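You operate a simulated robot arm through the tools that you are given. There is no shell and no other tool. Be economical: measure what you need, move in short steps, check, and stop when the job is done.

Carry out the task below with a simulated robot arm. There is one attempt and no reset: what you move stays moved.

TASK
Stack the 20 small silver block from the press side of the wooden-topped bench on top of the 10 small silver block. Then set the red slider to 5.

It is judged by the outcome, as a careful person would: the job done as asked, and still so three seconds after it is handed in. It fails if anything else is knocked over, pushed out of place, dropped, spilled or broken.

THE ROBOT
A 7-joint arm with a two-finger parallel gripper, fixed in place. Base frame: the origin is at the foot of the arm, x ahead of it, y to its left, z up; the work surface is at about z = 0.8. Lengths are in m, angles in rad, forces in N, time in s.
With the tool pointing down near the work surface it reaches from about 0.24 to 0.68 m from the base axis. Its first joint turns from -1.152 to 1.152 rad. Payload 2.4 kg.
Tool frame: the origin (TCP) lies between the finger pads and is the grasp point; the fingertips stand 0.03 m ahead of it; z points along the fingers, y is the line along which they close. The gripper opens to 0.094 m. The fingers are 0.028 m wide and 0.01 m thick; the gripper's body (0.05 by 0.096 m) begins 0.055 m behind the TCP.
Orientation is that of the tool frame in the base frame, as a unit quaternion [x, y, z, w]. With the fingers straight down and closing along the base's y, the tool's x points along the base's -x, its y along +y and its z along -z.

THE INTERFACE
- The arm moves only by the tool apply_moves. Its arguments are lists of equal length, an entry for each row: "angular": the turn, a rotation vector about the tool's x, y, z in units of 5 degrees (1.0 is 5 degrees), a list of three; "translation": the shift along the tool's x, y, z in units of 30 mm (1.0 is 30 mm), a list of three; "grip": the finger opening in m, from 0 to 0.094. In form: {"angular": [[ax, ay, az], ...], "translation": [[x, y, z], ...], "grip": [grip, ...]}. A call has 1 to 20 rows; each row shifts and turns the commanded pose from where the row before left it, along the tool's axes as they then stand. A call with a number of a shift or a turn outside -1 to 1 is refused whole. A row lasts 0.2 s, in which the tool goes at most 0.05 m and 0.15 rad; a call with a longer step from one row to the next is refused whole, and so is a gripper value outside its range. A pose out of reach is approached as far as the arm can. The call stops where the force on the tool passes 40 N (or 10 N more than at its start, if that is more) or the arm is blocked; 0.2 s more then pass. The fingers move at their own pace (about 0.153 m/s each) and stop on an object; they squeeze with about 43 N. The grip force told is the motor's: it shows also when the fingers shut on nothing. Time passes only in rows, and 0.2 s behind the last, so rows that do not move let the fingers close. It gives the time, the measured TCP pose, the force on the tool (base axes), the opening and the grip force at its end, in the units of the frame above (readings bear some noise).
- Cameras (640 x 400 px; columns grow to the right, rows downward): "scene" is fixed at [0.0357, 0.4726, 1.4528]; the picture's right is [-0.76, -0.64, 0.00], its down [-0.32, 0.38, -0.87] and it looks along [0.56, -0.67, -0.49] (base axes); focal length 376 px, centre (320, 200). "wrist" rides on the gripper at [-0.037, 0, -0.058] in the tool frame; the picture's right is [0.00, -1.00, 0.00], its down [0.97, 0.00, -0.24] and it looks along [0.24, 0.00, 0.97] (tool axes); focal length 218 px, centre (320, 200).
- get_image(camera): a new picture of that camera. No time passes.
- pixel_to_xyz(camera, pixels): for up to 12 pixels [column, row] of the newest picture of that camera ("zoom" is the newest enlarged one), the place [x, y, z] in the base frame of the surface seen there, good to about 0.002 m. No time passes.
- zoom(camera, box): a new picture of the part [left, top, right, bottom] of that camera's present view, enlarged. No time passes.
- hand_in(): hands the job in; it is judged then, once.

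Work in short steps. Measure before you move; look again where a grasp or a placing could have gone wrong, and mend it. You have 80 turns and 54 pictures in all, the two below and enlarged ones among them. Open the gripper and draw the arm clear of the work before you hand the job in, unless the task says otherwise; then end with one line.

The tools are called after ">>>" by a JSON object that holds its "api" and its "payload". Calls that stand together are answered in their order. apply_moves: Moves the arm, as the interface text tells. Its arguments: {"type":"object","properties":{"angular":{"type":"array"},"translation":{"type":"array"},"grip":{"type":"array"}},"required":["angular","translation","grip"]} The other tools are called the same way: get_image (camera) takes a picture; pixel_to_xyz (camera, pixels) gives the place of the surface under pixels of a picture; zoom (camera, box) takes an enlarged picture of a part of a camera's view; hand_in () hands the job in.

At the start:

```text
t: 0.0
ee_pos: [0.3653, -0.2285, 1.1907]
tcp_rot: [0.0, 1.0, -0.001, 0.0]
ft_force: [-0.3, 0.0, 0.2]
gripper_width: 0.094
gripper_force: 0.0
```

scene: 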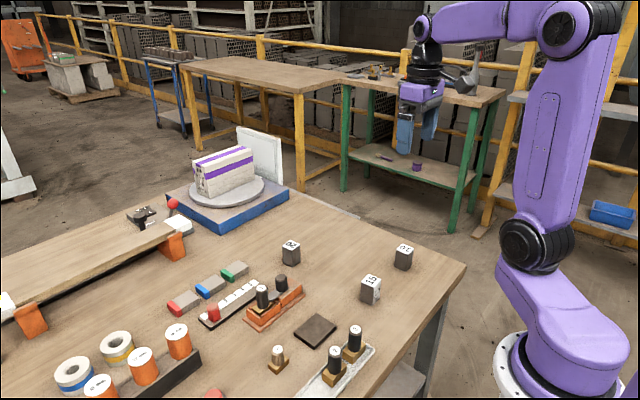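
wrist: 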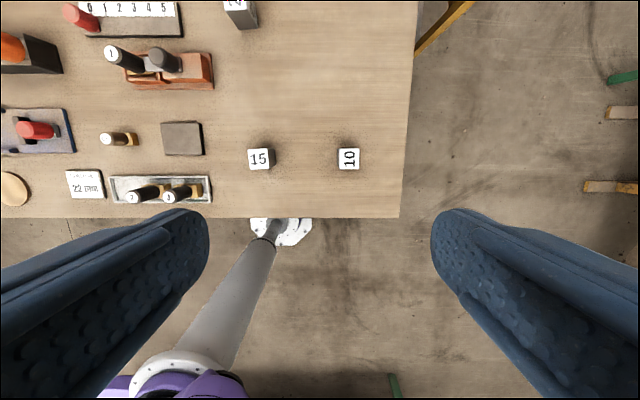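

I see three silver blocks near (290,252), (403,256) and (370,290) and a red slider at (213,312). I zoom in to read them.

>>> {"api": "zoom", "payload": {"camera": "scene", "box": [260, 220, 440, 332]}}

>>> {"api": "zoom", "payload": {"camera": "scene", "box": [100, 180, 310, 340]}}

>>> {"api": "pixel_to_xyz", "payload": {"camera": "scene", "pixels": [[290, 244], [403, 248], [370, 282], [213, 312], [260, 285], [291, 257], [403, 262], [320, 250], [225, 165], [206, 322]]}}

```text
3.56 times, centred on (350, 276) of scene
```

zoom: 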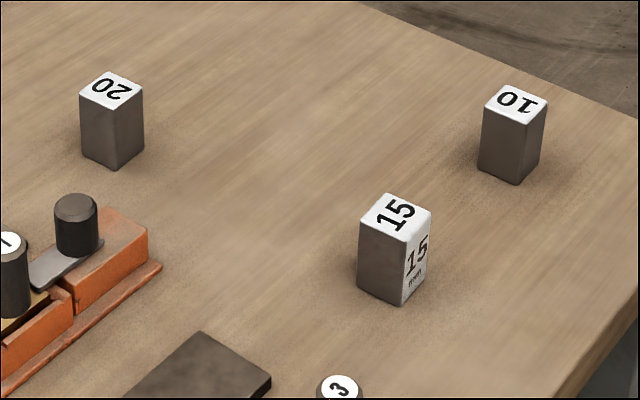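

```text
2.50 times, centred on (205, 260) of scene
```

zoom: 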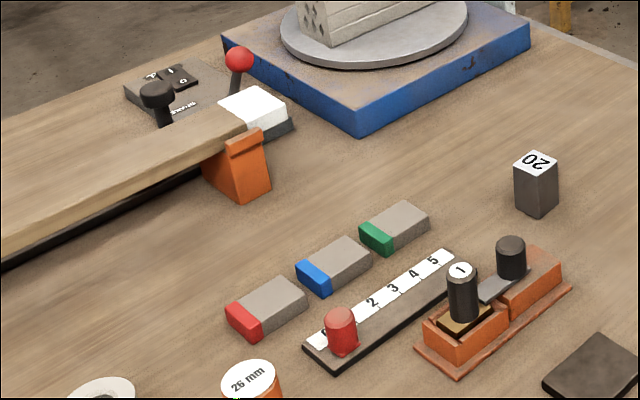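

```text
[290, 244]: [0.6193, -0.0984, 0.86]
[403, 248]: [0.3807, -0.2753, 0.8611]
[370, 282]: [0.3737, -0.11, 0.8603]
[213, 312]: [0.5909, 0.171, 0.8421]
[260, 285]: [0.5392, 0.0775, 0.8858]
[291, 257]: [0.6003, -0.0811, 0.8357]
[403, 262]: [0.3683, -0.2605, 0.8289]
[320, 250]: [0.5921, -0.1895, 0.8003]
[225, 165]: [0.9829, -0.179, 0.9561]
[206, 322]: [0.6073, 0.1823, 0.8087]
```

The 20 block is at about (0.619,-0.10), the 10 block at (0.381,-0.275), with tops at z 0.86. I move above the 20 and look with the wrist camera.

>>> {"api": "apply_moves", "payload": {"angular": [[0, 0, 0], [0, 0, 0], [0, 0, 0], [0, 0, 0], [0, 0, 0], [0, 0, 0], [0, 0, 0], [0, 0, 0], [0, 0, 0], [0, 0, 0]], "translation": [[-0.84, 0.43, 0.5], [-0.84, 0.43, 0.5], [-0.84, 0.43, 0.5], [-0.84, 0.43, 0.5], [-0.84, 0.43, 0.5], [-0.84, 0.43, 0.5], [-0.84, 0.43, 0.5], [-0.84, 0.43, 0.5], [-0.84, 0.43, 0.5], [-0.84, 0.43, 0.5]], "grip": [0.094, 0.094, 0.094, 0.094, 0.094, 0.094, 0.094, 0.094, 0.094, 0.094]}}

>>> {"api": "get_image", "payload": {"camera": "wrist"}}

```text
t: 2.2
ee_pos: [0.6171, -0.0994, 1.0406]
tcp_rot: [0.001, 1.0, 0.0, -0.001]
ft_force: [-0.5, -0.1, -0.1]
gripper_width: 0.0939
gripper_force: 0.0
```

```text
49 pictures are left
```

wrist: 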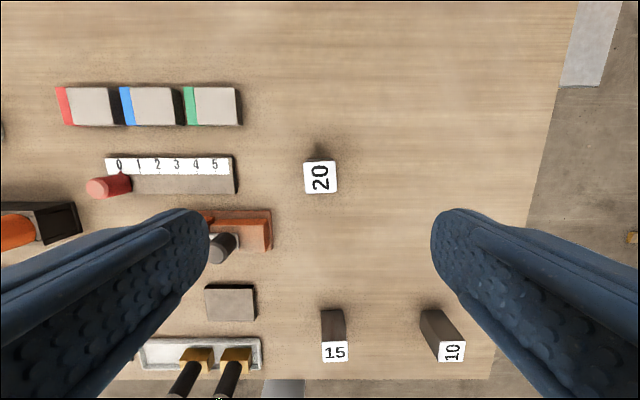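

The 20 top face spans about (304..337, 162..194), nearly axis aligned. I measure its edges, the 10 top, and the slider scale.

>>> {"api": "zoom", "payload": {"camera": "wrist", "box": [80, 130, 272, 250]}}

>>> {"api": "pixel_to_xyz", "payload": {"camera": "wrist", "pixels": [[306, 164], [335, 162], [336, 192], [306, 193], [320, 177], [453, 351], [120, 158], [212, 158], [212, 183], [92, 187], [225, 165], [119, 165]]}}

>>> {"api": "zoom", "payload": {"camera": "wrist", "box": [288, 150, 352, 190]}}

```text
3.33 times, centred on (176, 190) of wrist
```

zoom: 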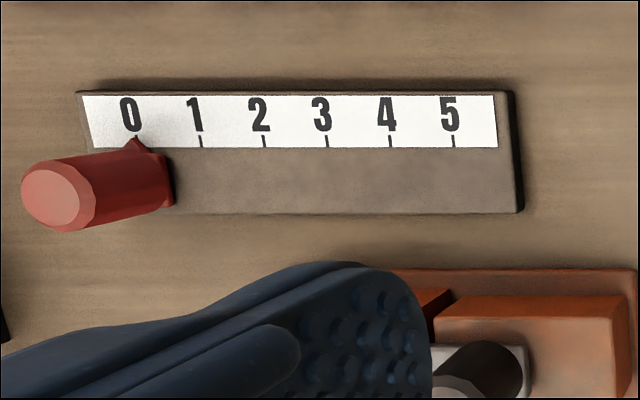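

```text
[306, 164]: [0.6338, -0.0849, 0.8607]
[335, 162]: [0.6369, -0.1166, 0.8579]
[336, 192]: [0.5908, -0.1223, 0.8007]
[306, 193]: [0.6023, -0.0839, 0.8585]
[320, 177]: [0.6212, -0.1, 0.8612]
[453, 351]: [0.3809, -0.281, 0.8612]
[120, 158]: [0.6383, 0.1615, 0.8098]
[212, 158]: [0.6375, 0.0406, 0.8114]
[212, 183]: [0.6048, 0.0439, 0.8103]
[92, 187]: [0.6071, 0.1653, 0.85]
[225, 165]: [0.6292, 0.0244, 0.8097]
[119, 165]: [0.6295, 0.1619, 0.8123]
```

```text
10.00 times, centred on (320, 170) of wrist
```

zoom: 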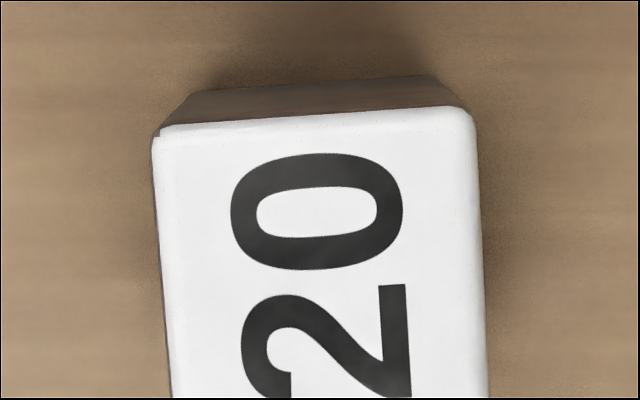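

The 20 block is turned about +3.5° about base z, centred near (0.6195,-0.1005). I align and descend to TCP z 0.845, fingers still open.

>>> {"api": "apply_moves", "payload": {"angular": [[0, 0, -0.7], [0, 0, 0], [0, 0, 0], [0, 0, 0], [0, 0, 0], [0, 0, 0], [0, 0, 0], [0, 0, 0]], "translation": [[-0.08, -0.04, 0], [0, 0, 0.93], [0, 0, 0.93], [0, 0, 0.93], [0, 0, 0.93], [0, 0, 0.93], [0, 0, 0.93], [0, 0, 0.93]], "grip": [0.075, 0.075, 0.075, 0.075, 0.075, 0.075, 0.075, 0.075]}}

>>> {"api": "zoom", "payload": {"camera": "scene", "box": [200, 160, 440, 310]}}

```text
t: 4.0
ee_pos: [0.62, -0.1021, 0.8449]
tcp_rot: [-0.031, 1.0, 0.0, 0.0]
ft_force: [0.3, -0.3, 0.3]
gripper_width: 0.0751
gripper_force: 0.1
```

```text
2.67 times, centred on (320, 235) of scene
```

zoom: 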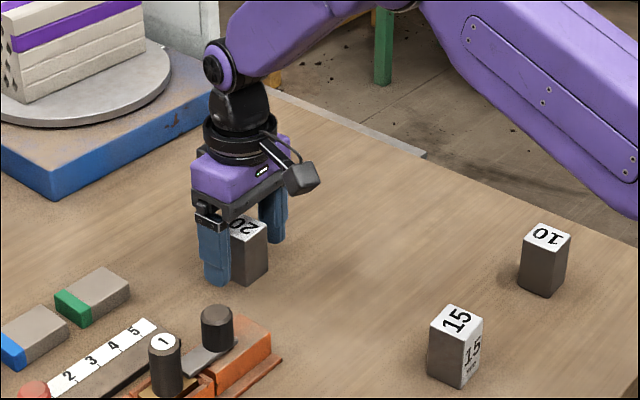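

The fingers straddle the block. I close and lift.

>>> {"api": "apply_moves", "payload": {"angular": [[0, 0, 0], [0, 0, 0], [0, 0, 0], [0, 0, 0]], "translation": [[0, 0, 0], [0, 0, 0], [0, 0, 0], [0, 0, 0]], "grip": [0.0, 0.0, 0.0, 0.0]}}

>>> {"api": "apply_moves", "payload": {"angular": [[0, 0, 0], [0, 0, 0], [0, 0, 0], [0, 0, 0], [0, 0, 0], [0, 0, 0]], "translation": [[0, 0, -0.5], [0, 0, -0.9], [0, 0, -0.9], [0, 0, -0.9], [0, 0, -0.9], [0, 0, -0.9]], "grip": [0.0, 0.0, 0.0, 0.0, 0.0, 0.0]}}

>>> {"api": "get_image", "payload": {"camera": "wrist"}}

```text
t: 5.0
ee_pos: [0.6199, -0.1005, 0.8452]
tcp_rot: [-0.031, 1.0, 0.0, 0.001]
ft_force: [0.0, 0.5, 0.4]
gripper_width: 0.0404
gripper_force: 43.0
```

```text
t: 6.4
ee_pos: [0.6205, -0.1028, 0.998]
tcp_rot: [-0.03, 1.0, 0.001, 0.0]
ft_force: [0.1, -0.9, -3.3]
gripper_width: 0.0398
gripper_force: 43.5
```

```text
45 pictures are left
```

wrist: 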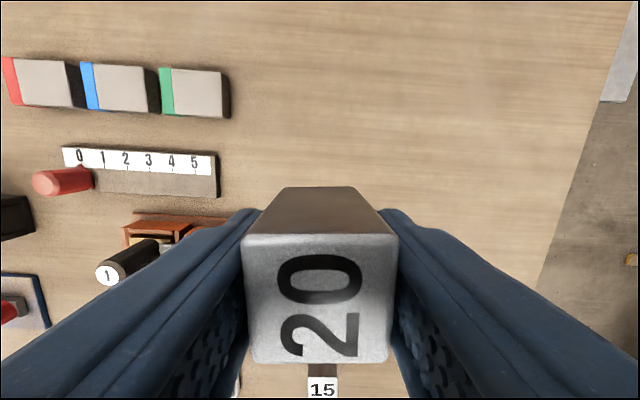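

The block is held (opening 0.040). Now I measure the 10 block's top accurately from the scene camera.

>>> {"api": "zoom", "payload": {"camera": "scene", "box": [387, 235, 419, 255]}}

```text
16.00 times, centred on (403, 245) of scene
```

zoom: 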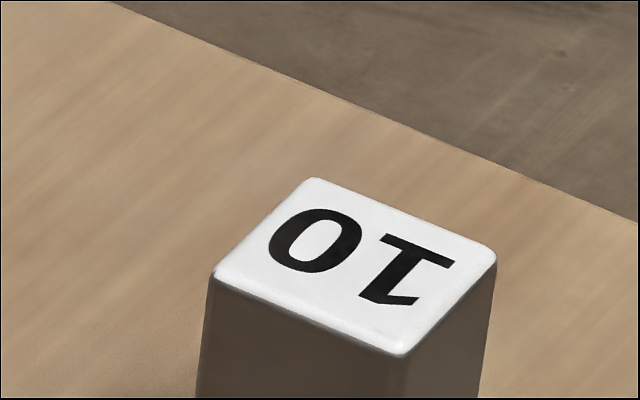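

>>> {"api": "pixel_to_xyz", "payload": {"camera": "zoom", "pixels": [[317, 184], [490, 252], [401, 348], [219, 275], [356, 265], [403, 215], [447, 302], [310, 313], [265, 230]]}}

```text
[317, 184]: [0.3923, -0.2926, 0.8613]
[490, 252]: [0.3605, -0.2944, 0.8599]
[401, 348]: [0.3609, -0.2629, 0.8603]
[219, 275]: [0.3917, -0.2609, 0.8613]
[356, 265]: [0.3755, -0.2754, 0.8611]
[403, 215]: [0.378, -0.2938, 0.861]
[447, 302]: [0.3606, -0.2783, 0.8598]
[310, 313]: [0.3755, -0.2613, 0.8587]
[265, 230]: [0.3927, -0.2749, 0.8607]
```

The 10 top centre is about (0.3764,-0.2777), turned about 2-3.5°. I carry the block above it at z ~0.97.

>>> {"api": "apply_moves", "payload": {"angular": [[0, 0, 0.1], [0, 0, 0], [0, 0, 0], [0, 0, 0], [0, 0, 0], [0, 0, 0], [0, 0, 0], [0, 0, 0], [0, 0, 0], [0, 0, 0], [0, 0, 0], [0, 0, 0], [0, 0, 0]], "translation": [[0, 0, 0], [0.846, -0.536, 0], [0.846, -0.536, 0], [0.846, -0.536, 0], [0.846, -0.536, 0], [0.846, -0.536, 0], [0.846, -0.536, 0], [0.846, -0.536, 0], [0.846, -0.536, 0], [0.846, -0.536, 0], [0.846, -0.536, 0], [0, 0, 0.9], [0, 0, 0]], "grip": [0, 0, 0, 0, 0, 0, 0, 0, 0, 0, 0, 0, 0]}}

>>> {"api": "get_image", "payload": {"camera": "wrist"}}

>>> {"api": "zoom", "payload": {"camera": "scene", "box": [363, 185, 443, 275]}}

```text
t: 9.2
ee_pos: [0.3742, -0.2745, 0.9686]
tcp_rot: [-0.026, 1.0, 0.0, 0.0]
ft_force: [0.0, 0.3, -2.0]
gripper_width: 0.0401
gripper_force: 42.8
```

```text
43 pictures are left
```

wrist: 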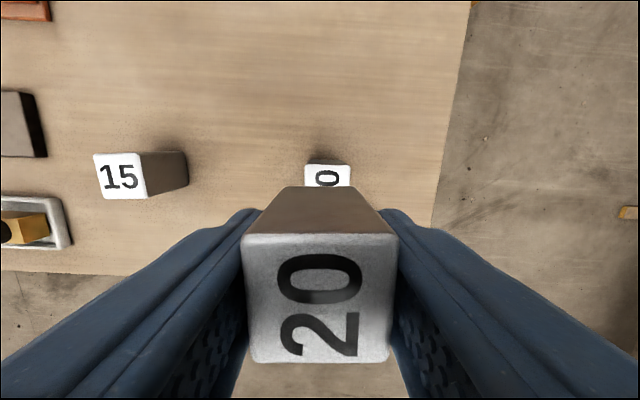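

```text
4.44 times, centred on (403, 230) of scene
```

zoom: 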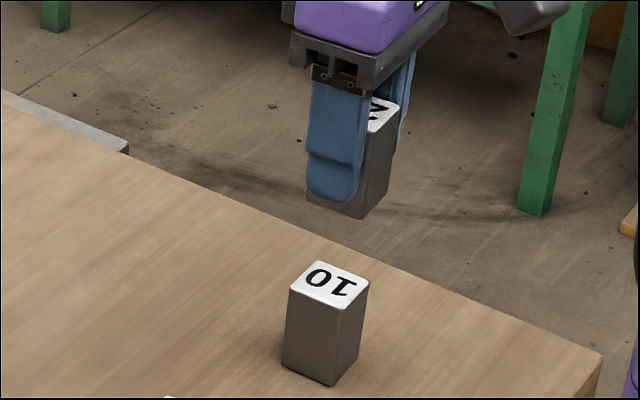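

I zoom on the wrist view to compare the 20's bottom rear edge (row ~187) with the 10's rear edge (row ~165).

>>> {"api": "zoom", "payload": {"camera": "wrist", "box": [272, 145, 368, 205]}}

>>> {"api": "pixel_to_xyz", "payload": {"camera": "wrist", "pixels": [[308, 168], [347, 168], [328, 168], [290, 191], [353, 191], [321, 191], [321, 240], [321, 300], [250, 300], [388, 300], [321, 358]]}}

```text
6.67 times, centred on (320, 175) of wrist
```

zoom: 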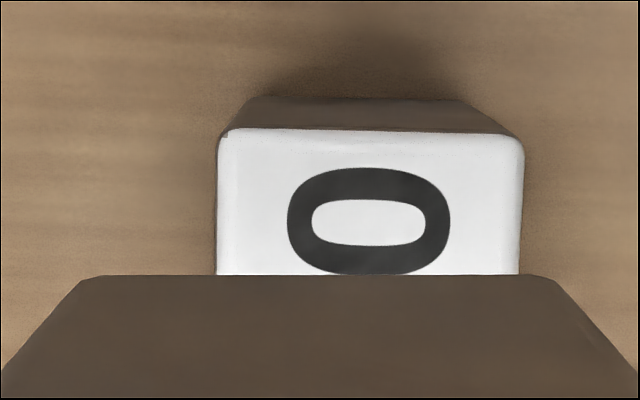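

```text
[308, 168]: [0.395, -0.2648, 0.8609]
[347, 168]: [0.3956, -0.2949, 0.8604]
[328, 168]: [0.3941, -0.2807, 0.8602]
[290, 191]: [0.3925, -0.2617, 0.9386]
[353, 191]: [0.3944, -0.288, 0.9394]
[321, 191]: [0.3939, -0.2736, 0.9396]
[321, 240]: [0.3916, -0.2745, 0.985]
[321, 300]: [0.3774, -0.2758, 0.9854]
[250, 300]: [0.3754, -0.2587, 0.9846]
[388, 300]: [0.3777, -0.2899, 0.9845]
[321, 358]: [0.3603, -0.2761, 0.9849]
```

Wrist geometry says the 20 must shift about +4 mm in x and -5 mm in y. I shift and lower to a ~20 mm gap, then recheck.

>>> {"api": "apply_moves", "payload": {"angular": [[0, 0, 0], [0, 0, 0], [0, 0, 0], [0, 0, 0]], "translation": [[-0.133, -0.167, 0], [0, 0, 0.7], [0, 0, 0.7], [0, 0, 0]], "grip": [0, 0, 0, 0]}}

>>> {"api": "zoom", "payload": {"camera": "wrist", "box": [272, 145, 368, 205]}}

>>> {"api": "zoom", "payload": {"camera": "scene", "box": [371, 210, 435, 274]}}

```text
t: 10.2
ee_pos: [0.3774, -0.2792, 0.927]
tcp_rot: [-0.026, 1.0, 0.0, 0.0]
ft_force: [-0.3, -0.1, -2.9]
gripper_width: 0.04
gripper_force: 43.3
```

```text
6.67 times, centred on (320, 175) of wrist
```

zoom: 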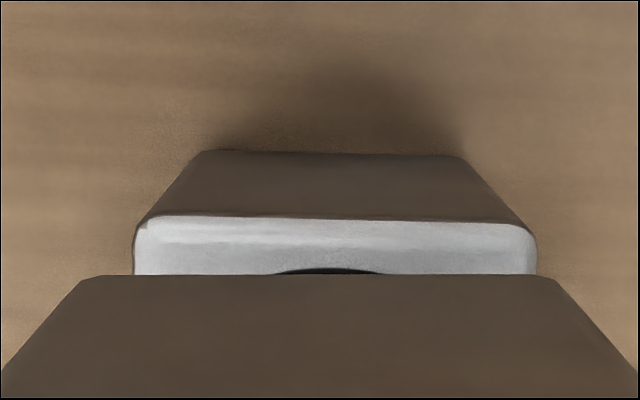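

```text
6.25 times, centred on (403, 242) of scene
```

zoom: 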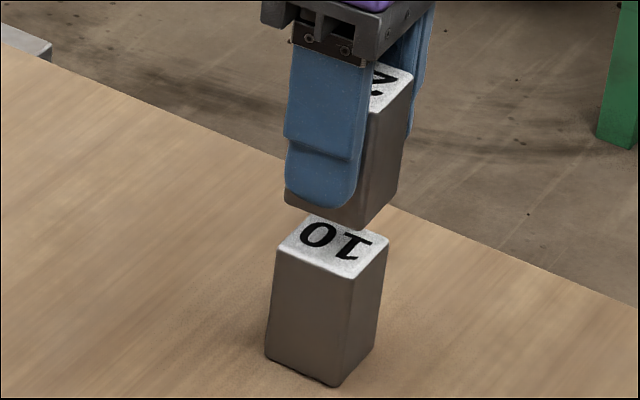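

Remaining offsets are about 1 mm in x and y plus 1.4° of yaw. I correct these and lower until nearly in contact.

>>> {"api": "apply_moves", "payload": {"angular": [[0, 0, 0.28], [0, 0, 0], [0, 0, 0], [0, 0, 0]], "translation": [[-0.035, -0.037, 0], [0, 0, 0.3], [0, 0, 0.25], [0, 0, 0]], "grip": [0, 0, 0, 0]}}

>>> {"api": "zoom", "payload": {"camera": "wrist", "box": [272, 145, 368, 205]}}

>>> {"api": "zoom", "payload": {"camera": "scene", "box": [371, 210, 435, 274]}}

```text
t: 11.2
ee_pos: [0.3782, -0.2808, 0.9105]
tcp_rot: [-0.014, 1.0, 0.0, 0.0]
ft_force: [-0.6, -0.1, -3.1]
gripper_width: 0.04
gripper_force: 43.3
```

```text
6.67 times, centred on (320, 175) of wrist
```

zoom: 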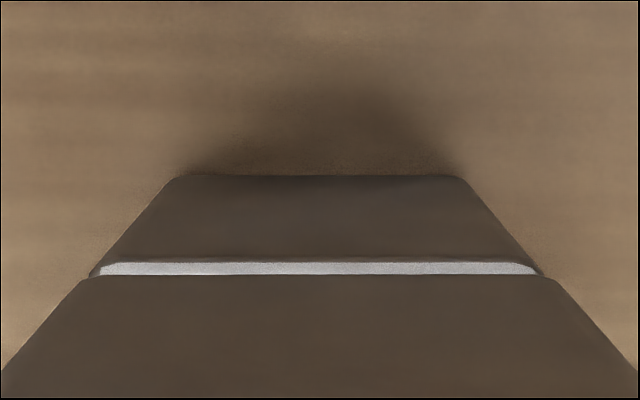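

```text
6.25 times, centred on (403, 242) of scene
```

zoom: 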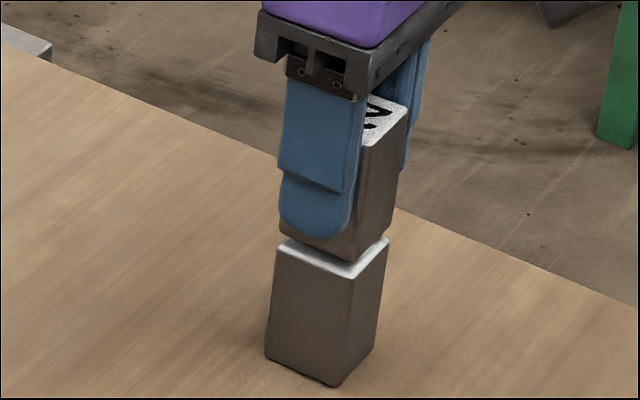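

Alignment is very good now, with a gap of about 4 mm. I lower in 1 mm steps until the force shows contact.

>>> {"api": "apply_moves", "payload": {"angular": [[0, 0, 0], [0, 0, 0], [0, 0, 0], [0, 0, 0], [0, 0, 0]], "translation": [[0, 0, 0.03], [0, 0, 0.03], [0, 0, 0.03], [0, 0, 0.03], [0, 0, 0]], "grip": [0, 0, 0, 0, 0]}}

>>> {"api": "zoom", "payload": {"camera": "scene", "box": [371, 210, 435, 274]}}

```text
t: 12.4
ee_pos: [0.3805, -0.2803, 0.9069]
tcp_rot: [-0.014, 1.0, 0.001, 0.0]
ft_force: [-0.4, -0.2, -3.9]
gripper_width: 0.0402
gripper_force: 43.0
```

```text
6.25 times, centred on (403, 242) of scene
```

zoom: 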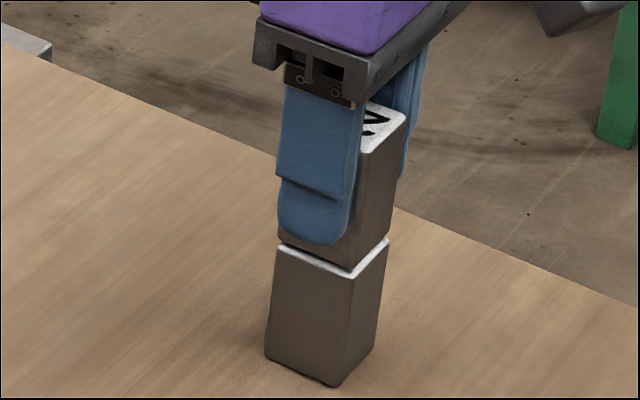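

A sliver of gap remains and there is no contact force yet. I keep stepping finely.

>>> {"api": "apply_moves", "payload": {"angular": [[0, 0, 0], [0, 0, 0], [0, 0, 0]], "translation": [[0, 0, 0.025], [0, 0, 0.025], [0, 0, 0]], "grip": [0, 0, 0]}}

```text
t: 13.2
ee_pos: [0.3802, -0.2813, 0.9057]
tcp_rot: [-0.014, 1.0, -0.001, 0.0]
ft_force: [-0.1, -0.1, -3.0]
gripper_width: 0.0401
gripper_force: 42.9
```

>>> {"api": "apply_moves", "payload": {"angular": [[0, 0, 0], [0, 0, 0]], "translation": [[0, 0, 0.02], [0, 0, 0]], "grip": [0, 0]}}

>>> {"api": "zoom", "payload": {"camera": "scene", "box": [387, 235, 419, 255]}}

```text
t: 13.8
ee_pos: [0.38, -0.2794, 0.9045]
tcp_rot: [-0.015, 1.0, 0.001, 0.0]
ft_force: [-2.3, -1.1, 7.2]
gripper_width: 0.0402
gripper_force: 43.1
```

```text
16.00 times, centred on (403, 245) of scene
```

zoom: 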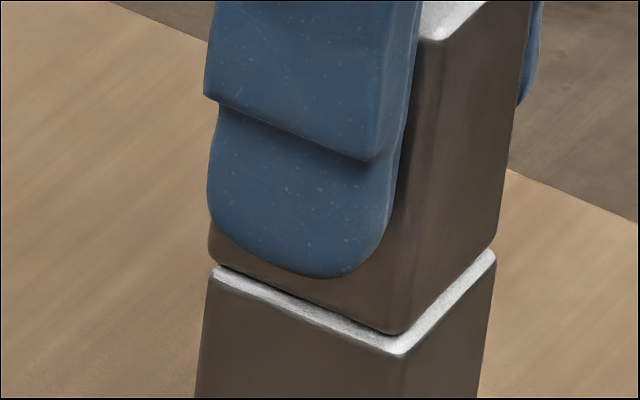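

Contact is made (+10 N), with only a 1–2 mm offset. I release gently and rise straight up.

>>> {"api": "apply_moves", "payload": {"angular": [[0, 0, 0], [0, 0, 0], [0, 0, 0]], "translation": [[0, 0, 0], [0, 0, 0], [0, 0, 0]], "grip": [0.045, 0.06, 0.065]}}

>>> {"api": "zoom", "payload": {"camera": "scene", "box": [363, 185, 443, 275]}}

```text
t: 14.6
ee_pos: [0.3802, -0.2809, 0.9044]
tcp_rot: [-0.015, 1.0, 0.0, 0.0]
ft_force: [-0.1, -0.4, -0.8]
gripper_width: 0.0649
gripper_force: 0.1
```

```text
4.44 times, centred on (403, 230) of scene
```

zoom: 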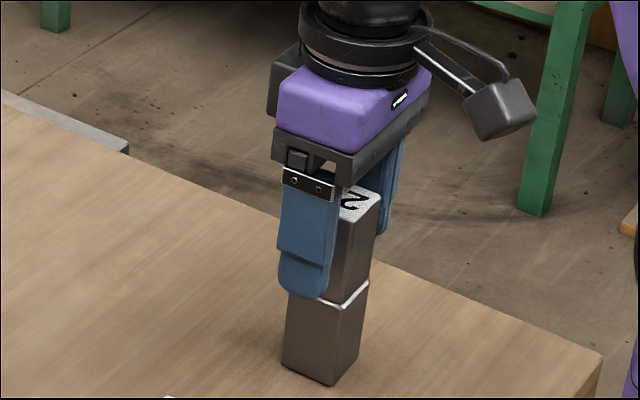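

The stack stands. I rise straight up, square the yaw, and then travel high over to the slider.

>>> {"api": "apply_moves", "payload": {"angular": [[0, 0, 0], [0, 0, 0], [0, 0, 0], [0, 0, 0], [0, 0, 0], [0, 0, 0.33], [0, 0, 0]], "translation": [[0, 0, -0.5], [0, 0, -0.9], [0, 0, -0.9], [0, 0, -0.9], [0, 0, -0.9], [0, 0, -0.6], [0, 0, 0]], "grip": [0.065, 0.065, 0.065, 0.065, 0.065, 0.065, 0.065]}}

>>> {"api": "apply_moves", "payload": {"angular": [[0, 0, 0], [0, 0, 0], [0, 0, 0], [0, 0, 0], [0, 0, 0], [0, 0, 0], [0, 0, 0], [0, 0, 0], [0, 0, 0], [0, 0, 0], [0, 0, 0], [0, 0, 0], [0, 0, 0], [0, 0, 0]], "translation": [[-0.5, 0.95, 0], [-0.5, 0.95, 0], [-0.5, 0.95, 0], [-0.5, 0.95, 0], [-0.5, 0.95, 0], [-0.5, 0.95, 0], [-0.5, 0.95, 0], [-0.5, 0.95, 0], [-0.5, 0.95, 0], [-0.5, 0.95, 0], [-0.5, 0.95, 0], [-0.5, 0.95, 0], [-0.5, 0.95, 0], [-0.5, 0.95, 0]], "grip": [0.065, 0.065, 0.065, 0.065, 0.065, 0.065, 0.065, 0.065, 0.065, 0.065, 0.065, 0.065, 0.065, 0.065]}}

>>> {"api": "get_image", "payload": {"camera": "wrist"}}

>>> {"api": "get_image", "payload": {"camera": "scene"}}

```text
t: 16.2
ee_pos: [0.3823, -0.2809, 1.0455]
tcp_rot: [0.0, 1.0, 0.0, 0.0]
ft_force: [0.0, -0.5, 0.4]
gripper_width: 0.0651
gripper_force: 0.0
```

```text
t: 19.2
ee_pos: [0.5904, 0.1182, 1.0457]
tcp_rot: [0.0, 1.0, 0.0, -0.001]
ft_force: [0.9, 0.3, -0.8]
gripper_width: 0.0648
gripper_force: 0.1
```

```text
33 pictures are left
```

wrist: 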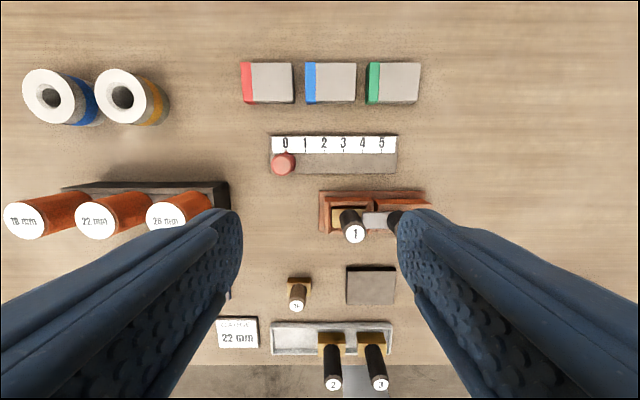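

```text
32 pictures are left
```

scene: 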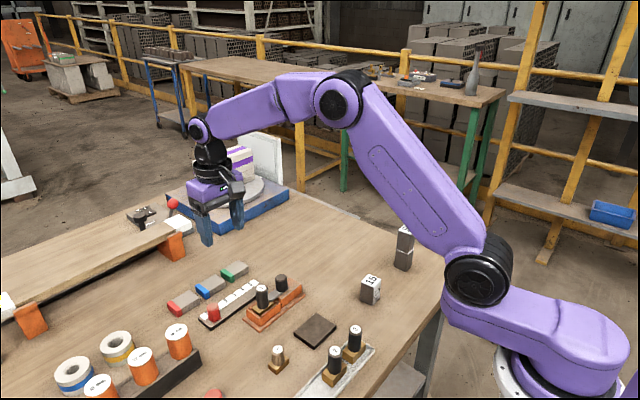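

The stack stands at (404,248). Now I measure the slider: knob top near wrist (283,163), and the scale marks.

>>> {"api": "zoom", "payload": {"camera": "wrist", "box": [258, 115, 418, 215]}}

>>> {"api": "pixel_to_xyz", "payload": {"camera": "wrist", "pixels": [[283, 163], [275, 163], [291, 163], [283, 156], [283, 170], [286, 149], [305, 149], [343, 149], [381, 149], [330, 163], [375, 214], [360, 234]]}}

```text
4.00 times, centred on (338, 165) of wrist
```

zoom: 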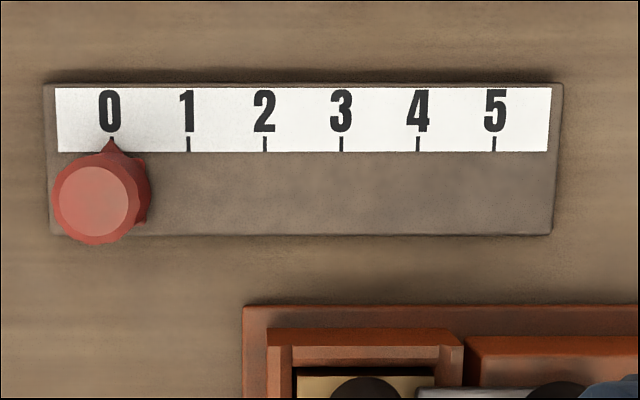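

```text
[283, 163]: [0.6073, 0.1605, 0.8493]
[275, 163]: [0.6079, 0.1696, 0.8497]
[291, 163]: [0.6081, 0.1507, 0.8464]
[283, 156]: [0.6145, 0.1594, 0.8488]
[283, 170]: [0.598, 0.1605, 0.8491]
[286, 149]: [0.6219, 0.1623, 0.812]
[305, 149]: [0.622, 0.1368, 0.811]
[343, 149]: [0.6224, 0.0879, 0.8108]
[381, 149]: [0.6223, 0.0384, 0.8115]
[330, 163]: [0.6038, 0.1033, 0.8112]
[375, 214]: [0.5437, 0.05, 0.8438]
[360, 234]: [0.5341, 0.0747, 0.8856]
```

Knob centre is (0.607,0.161), top z 0.85, about 22 mm across; tick 0 is at y 0.1615 and tick 5 at y≈0.0375. I move over the knob and descend with a 0.05 opening to just short of it, then check.

>>> {"api": "apply_moves", "payload": {"angular": [[0, 0, 0], [0, 0, 0], [0, 0, 0], [0, 0, 0], [0, 0, 0], [0, 0, 0], [0, 0, 0], [0, 0, 0]], "translation": [[-0.28, 0.71, 0], [-0.28, 0.71, 0], [0, 0, 0.9], [0, 0, 0.9], [0, 0, 0.9], [0, 0, 0.9], [0, 0, 0.9], [0, 0, 0]], "grip": [0.05, 0.05, 0.05, 0.05, 0.05, 0.05, 0.05, 0.05]}}

>>> {"api": "get_image", "payload": {"camera": "wrist"}}

>>> {"api": "zoom", "payload": {"camera": "scene", "box": [130, 220, 322, 340]}}

```text
t: 21.0
ee_pos: [0.6056, 0.1588, 0.9111]
tcp_rot: [0.0, 1.0, 0.0, 0.0]
ft_force: [0.4, -0.5, 0.2]
gripper_width: 0.05
gripper_force: 0.0
```

```text
30 pictures are left
```

wrist: 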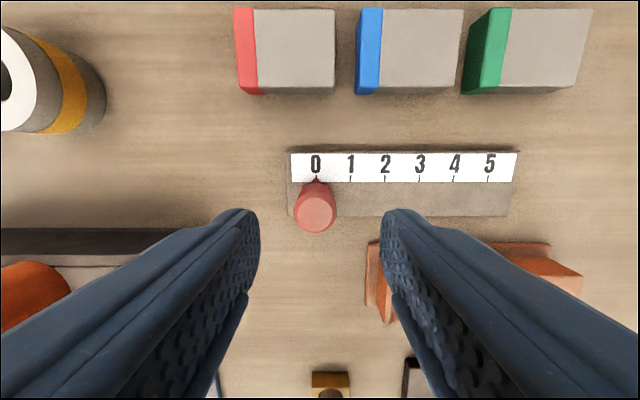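

```text
3.33 times, centred on (226, 280) of scene
```

zoom: 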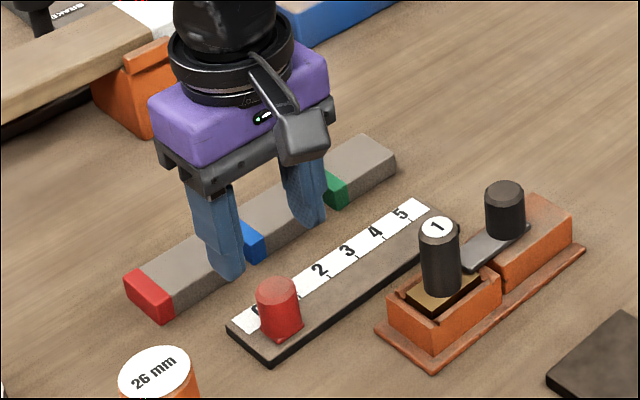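

The knob lies at (316,210), slightly left of centre (~2 mm). I correct and descend to TCP z ≈0.853, then close.

>>> {"api": "apply_moves", "payload": {"angular": [[0, 0, 0], [0, 0, 0], [0, 0, 0], [0, 0, 0]], "translation": [[-0.03, 0.07, 0], [0, 0, 0.95], [0, 0, 0.97], [0, 0, 0]], "grip": [0.05, 0.05, 0.05, 0.05]}}

>>> {"api": "apply_moves", "payload": {"angular": [[0, 0, 0], [0, 0, 0], [0, 0, 0]], "translation": [[0, 0, 0], [0, 0, 0], [0, 0, 0]], "grip": [0.035, 0.018, 0.018]}}

>>> {"api": "get_image", "payload": {"camera": "wrist"}}

```text
t: 22.0
ee_pos: [0.6068, 0.1622, 0.8542]
tcp_rot: [0.001, 1.0, 0.0, 0.001]
ft_force: [-0.1, -1.2, -0.1]
gripper_width: 0.05
gripper_force: 0.1
```

```text
t: 22.8
ee_pos: [0.6069, 0.1621, 0.855]
tcp_rot: [0.001, 1.0, -0.001, 0.0]
ft_force: [1.1, -0.4, -0.6]
gripper_width: 0.0244
gripper_force: 45.1
```

```text
28 pictures are left
```

wrist: 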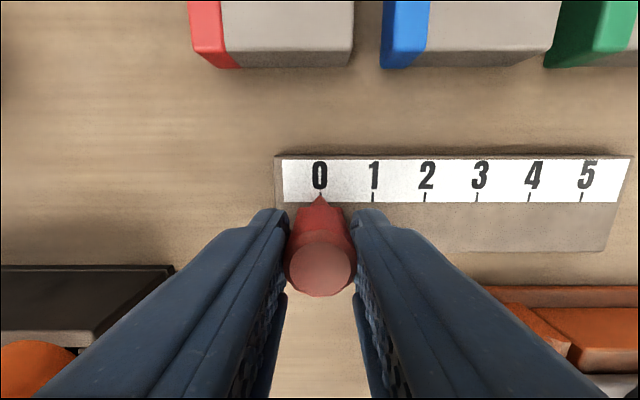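

The knob is gripped (24 mm). I drag it -y by 30 mm slowly as a test.

>>> {"api": "apply_moves", "payload": {"angular": [[0, 0, 0], [0, 0, 0], [0, 0, 0], [0, 0, 0]], "translation": [[0, -0.25, 0], [0, -0.4, 0], [0, -0.35, 0], [0, 0, 0]], "grip": [0.018, 0.018, 0.018, 0.018]}}

>>> {"api": "get_image", "payload": {"camera": "wrist"}}

```text
t: 23.8
ee_pos: [0.6075, 0.133, 0.8551]
tcp_rot: [0.0, 1.0, 0.0, 0.0]
ft_force: [-13.9, 1.5, 31.0]
gripper_width: 0.0248
gripper_force: 45.4
```

```text
27 pictures are left
```

wrist: 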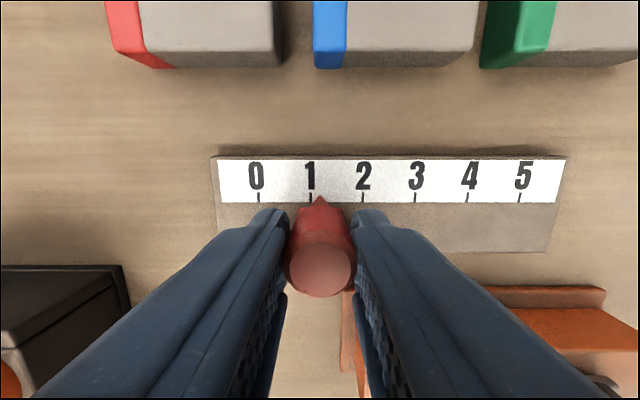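

The slider moved to just past 1, but reaction forces (31 N up, 14 N -x) have built. I open and regrip to relieve them.

>>> {"api": "apply_moves", "payload": {"angular": [[0, 0, 0], [0, 0, 0]], "translation": [[0, 0, 0], [0, 0, 0]], "grip": [0.036, 0.036]}}

>>> {"api": "apply_moves", "payload": {"angular": [[0, 0, 0], [0, 0, 0], [0, 0, 0]], "translation": [[0, 0, 0], [0, 0, 0], [0, 0, 0]], "grip": [0.018, 0.018, 0.018]}}

```text
t: 24.4
ee_pos: [0.6079, 0.1323, 0.8526]
tcp_rot: [0.001, 1.0, 0.001, 0.0]
ft_force: [0.3, 0.4, -0.3]
gripper_width: 0.0359
gripper_force: 0.1
```

```text
t: 25.2
ee_pos: [0.6074, 0.1318, 0.8523]
tcp_rot: [0.0, 1.0, 0.0, 0.0]
ft_force: [1.1, 0.6, -5.7]
gripper_width: 0.0252
gripper_force: 45.3
```

Forces have cleared. I loosen to a 0.028 cage and push the knob along with the +y finger, 78 mm, then check.

>>> {"api": "apply_moves", "payload": {"angular": [[0, 0, 0], [0, 0, 0], [0, 0, 0], [0, 0, 0], [0, 0, 0], [0, 0, 0], [0, 0, 0], [0, 0, 0], [0, 0, 0]], "translation": [[0, 0, 0], [0, -0.3, 0], [0, -0.4, 0], [0, -0.4, 0], [0, -0.4, 0], [0, -0.4, 0], [0, -0.4, 0], [0, -0.3, 0], [0, 0, 0]], "grip": [0.028, 0.028, 0.028, 0.028, 0.028, 0.028, 0.028, 0.028, 0.028]}}

>>> {"api": "get_image", "payload": {"camera": "wrist"}}

>>> {"api": "zoom", "payload": {"camera": "scene", "box": [130, 220, 322, 340]}}

```text
t: 27.2
ee_pos: [0.6097, 0.0539, 0.8525]
tcp_rot: [0.001, 1.0, 0.0, 0.0]
ft_force: [0.4, 0.5, 0.1]
gripper_width: 0.0283
gripper_force: 0.5
```

```text
26 pictures are left
```

wrist: 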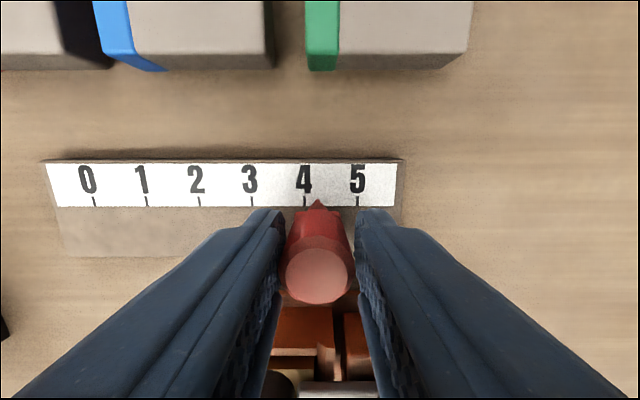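

```text
3.33 times, centred on (226, 280) of scene
```

zoom: 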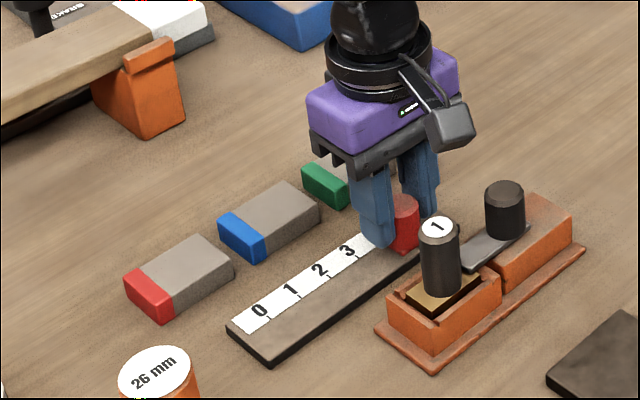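

The pointer (317.5) is between 4 (304) and 5 (357.5); ~18.5 mm to go. I push 17.5 mm and recheck.

>>> {"api": "apply_moves", "payload": {"angular": [[0, 0, 0], [0, 0, 0], [0, 0, 0]], "translation": [[0, -0.3, 0], [0, -0.283, 0], [0, 0, 0]], "grip": [0.028, 0.028, 0.028]}}

>>> {"api": "zoom", "payload": {"camera": "wrist", "box": [256, 150, 384, 230]}}

```text
t: 28.0
ee_pos: [0.6078, 0.0376, 0.8527]
tcp_rot: [0.001, 1.0, 0.0, 0.001]
ft_force: [0.0, 0.1, 0.9]
gripper_width: 0.0279
gripper_force: 0.1
```

```text
5.00 times, centred on (320, 190) of wrist
```

zoom: 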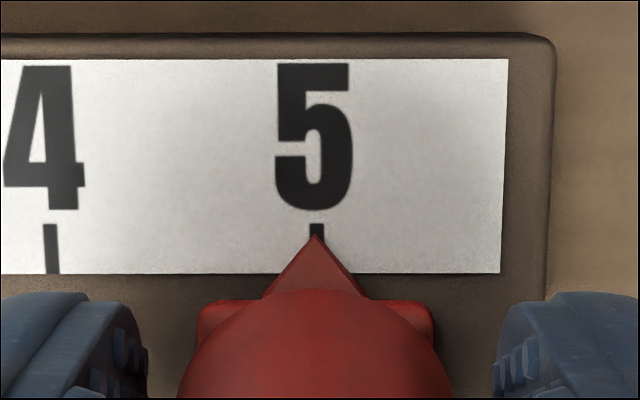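

The pointer tip (316) coincides with the 5 tick (317). I open slightly wider, raise straight up and check.

>>> {"api": "apply_moves", "payload": {"angular": [[0, 0, 0], [0, 0, 0], [0, 0, 0], [0, 0, 0], [0, 0, 0], [0, 0, 0], [0, 0, 0], [0, 0, 0], [0, 0, 0]], "translation": [[0, 0, 0], [0, 0, 0], [0, 0, -0.5], [0, 0, -0.9], [0, 0, -0.9], [0, 0, -0.9], [0, 0, -0.9], [0, 0, -0.9], [0, 0, 0]], "grip": [0.045, 0.045, 0.045, 0.045, 0.045, 0.045, 0.045, 0.045, 0.045]}}

>>> {"api": "zoom", "payload": {"camera": "wrist", "box": [220, 120, 380, 220]}}

>>> {"api": "get_image", "payload": {"camera": "scene"}}

```text
t: 30.0
ee_pos: [0.6071, 0.0363, 1.0021]
tcp_rot: [0.001, 1.0, 0.001, -0.001]
ft_force: [-0.2, -0.1, 0.7]
gripper_width: 0.0449
gripper_force: 0.1
```

```text
4.00 times, centred on (300, 170) of wrist
```

zoom: 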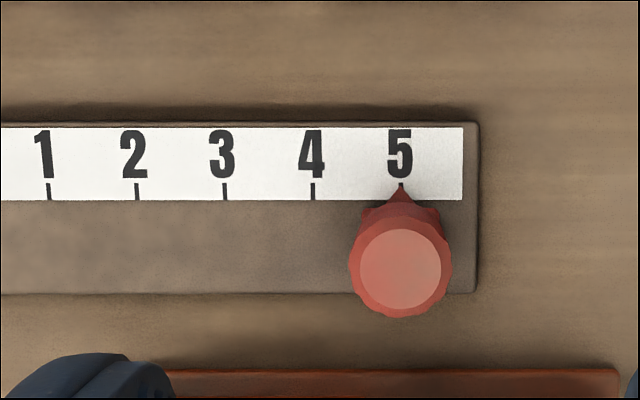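

```text
22 pictures are left
```

scene: 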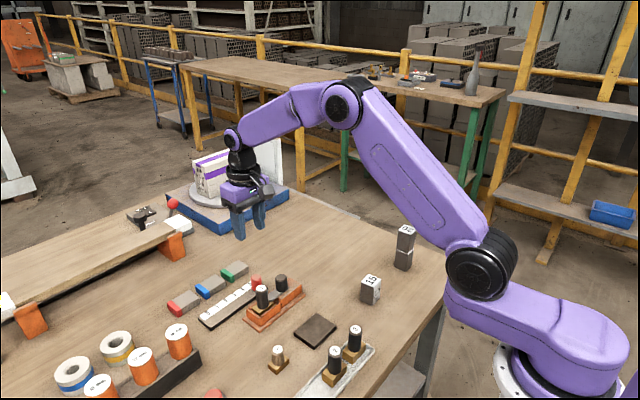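

The slider reads 5, the stack stands, and the arm is clear with nothing else disturbed. I hand in.

>>> {"api": "hand_in", "payload": {}}

```text
The job is handed in.
```

The 20 block is stacked on the 10 block, about 1–2 mm off centre, and the red slider is set to 5; nothing else was moved.
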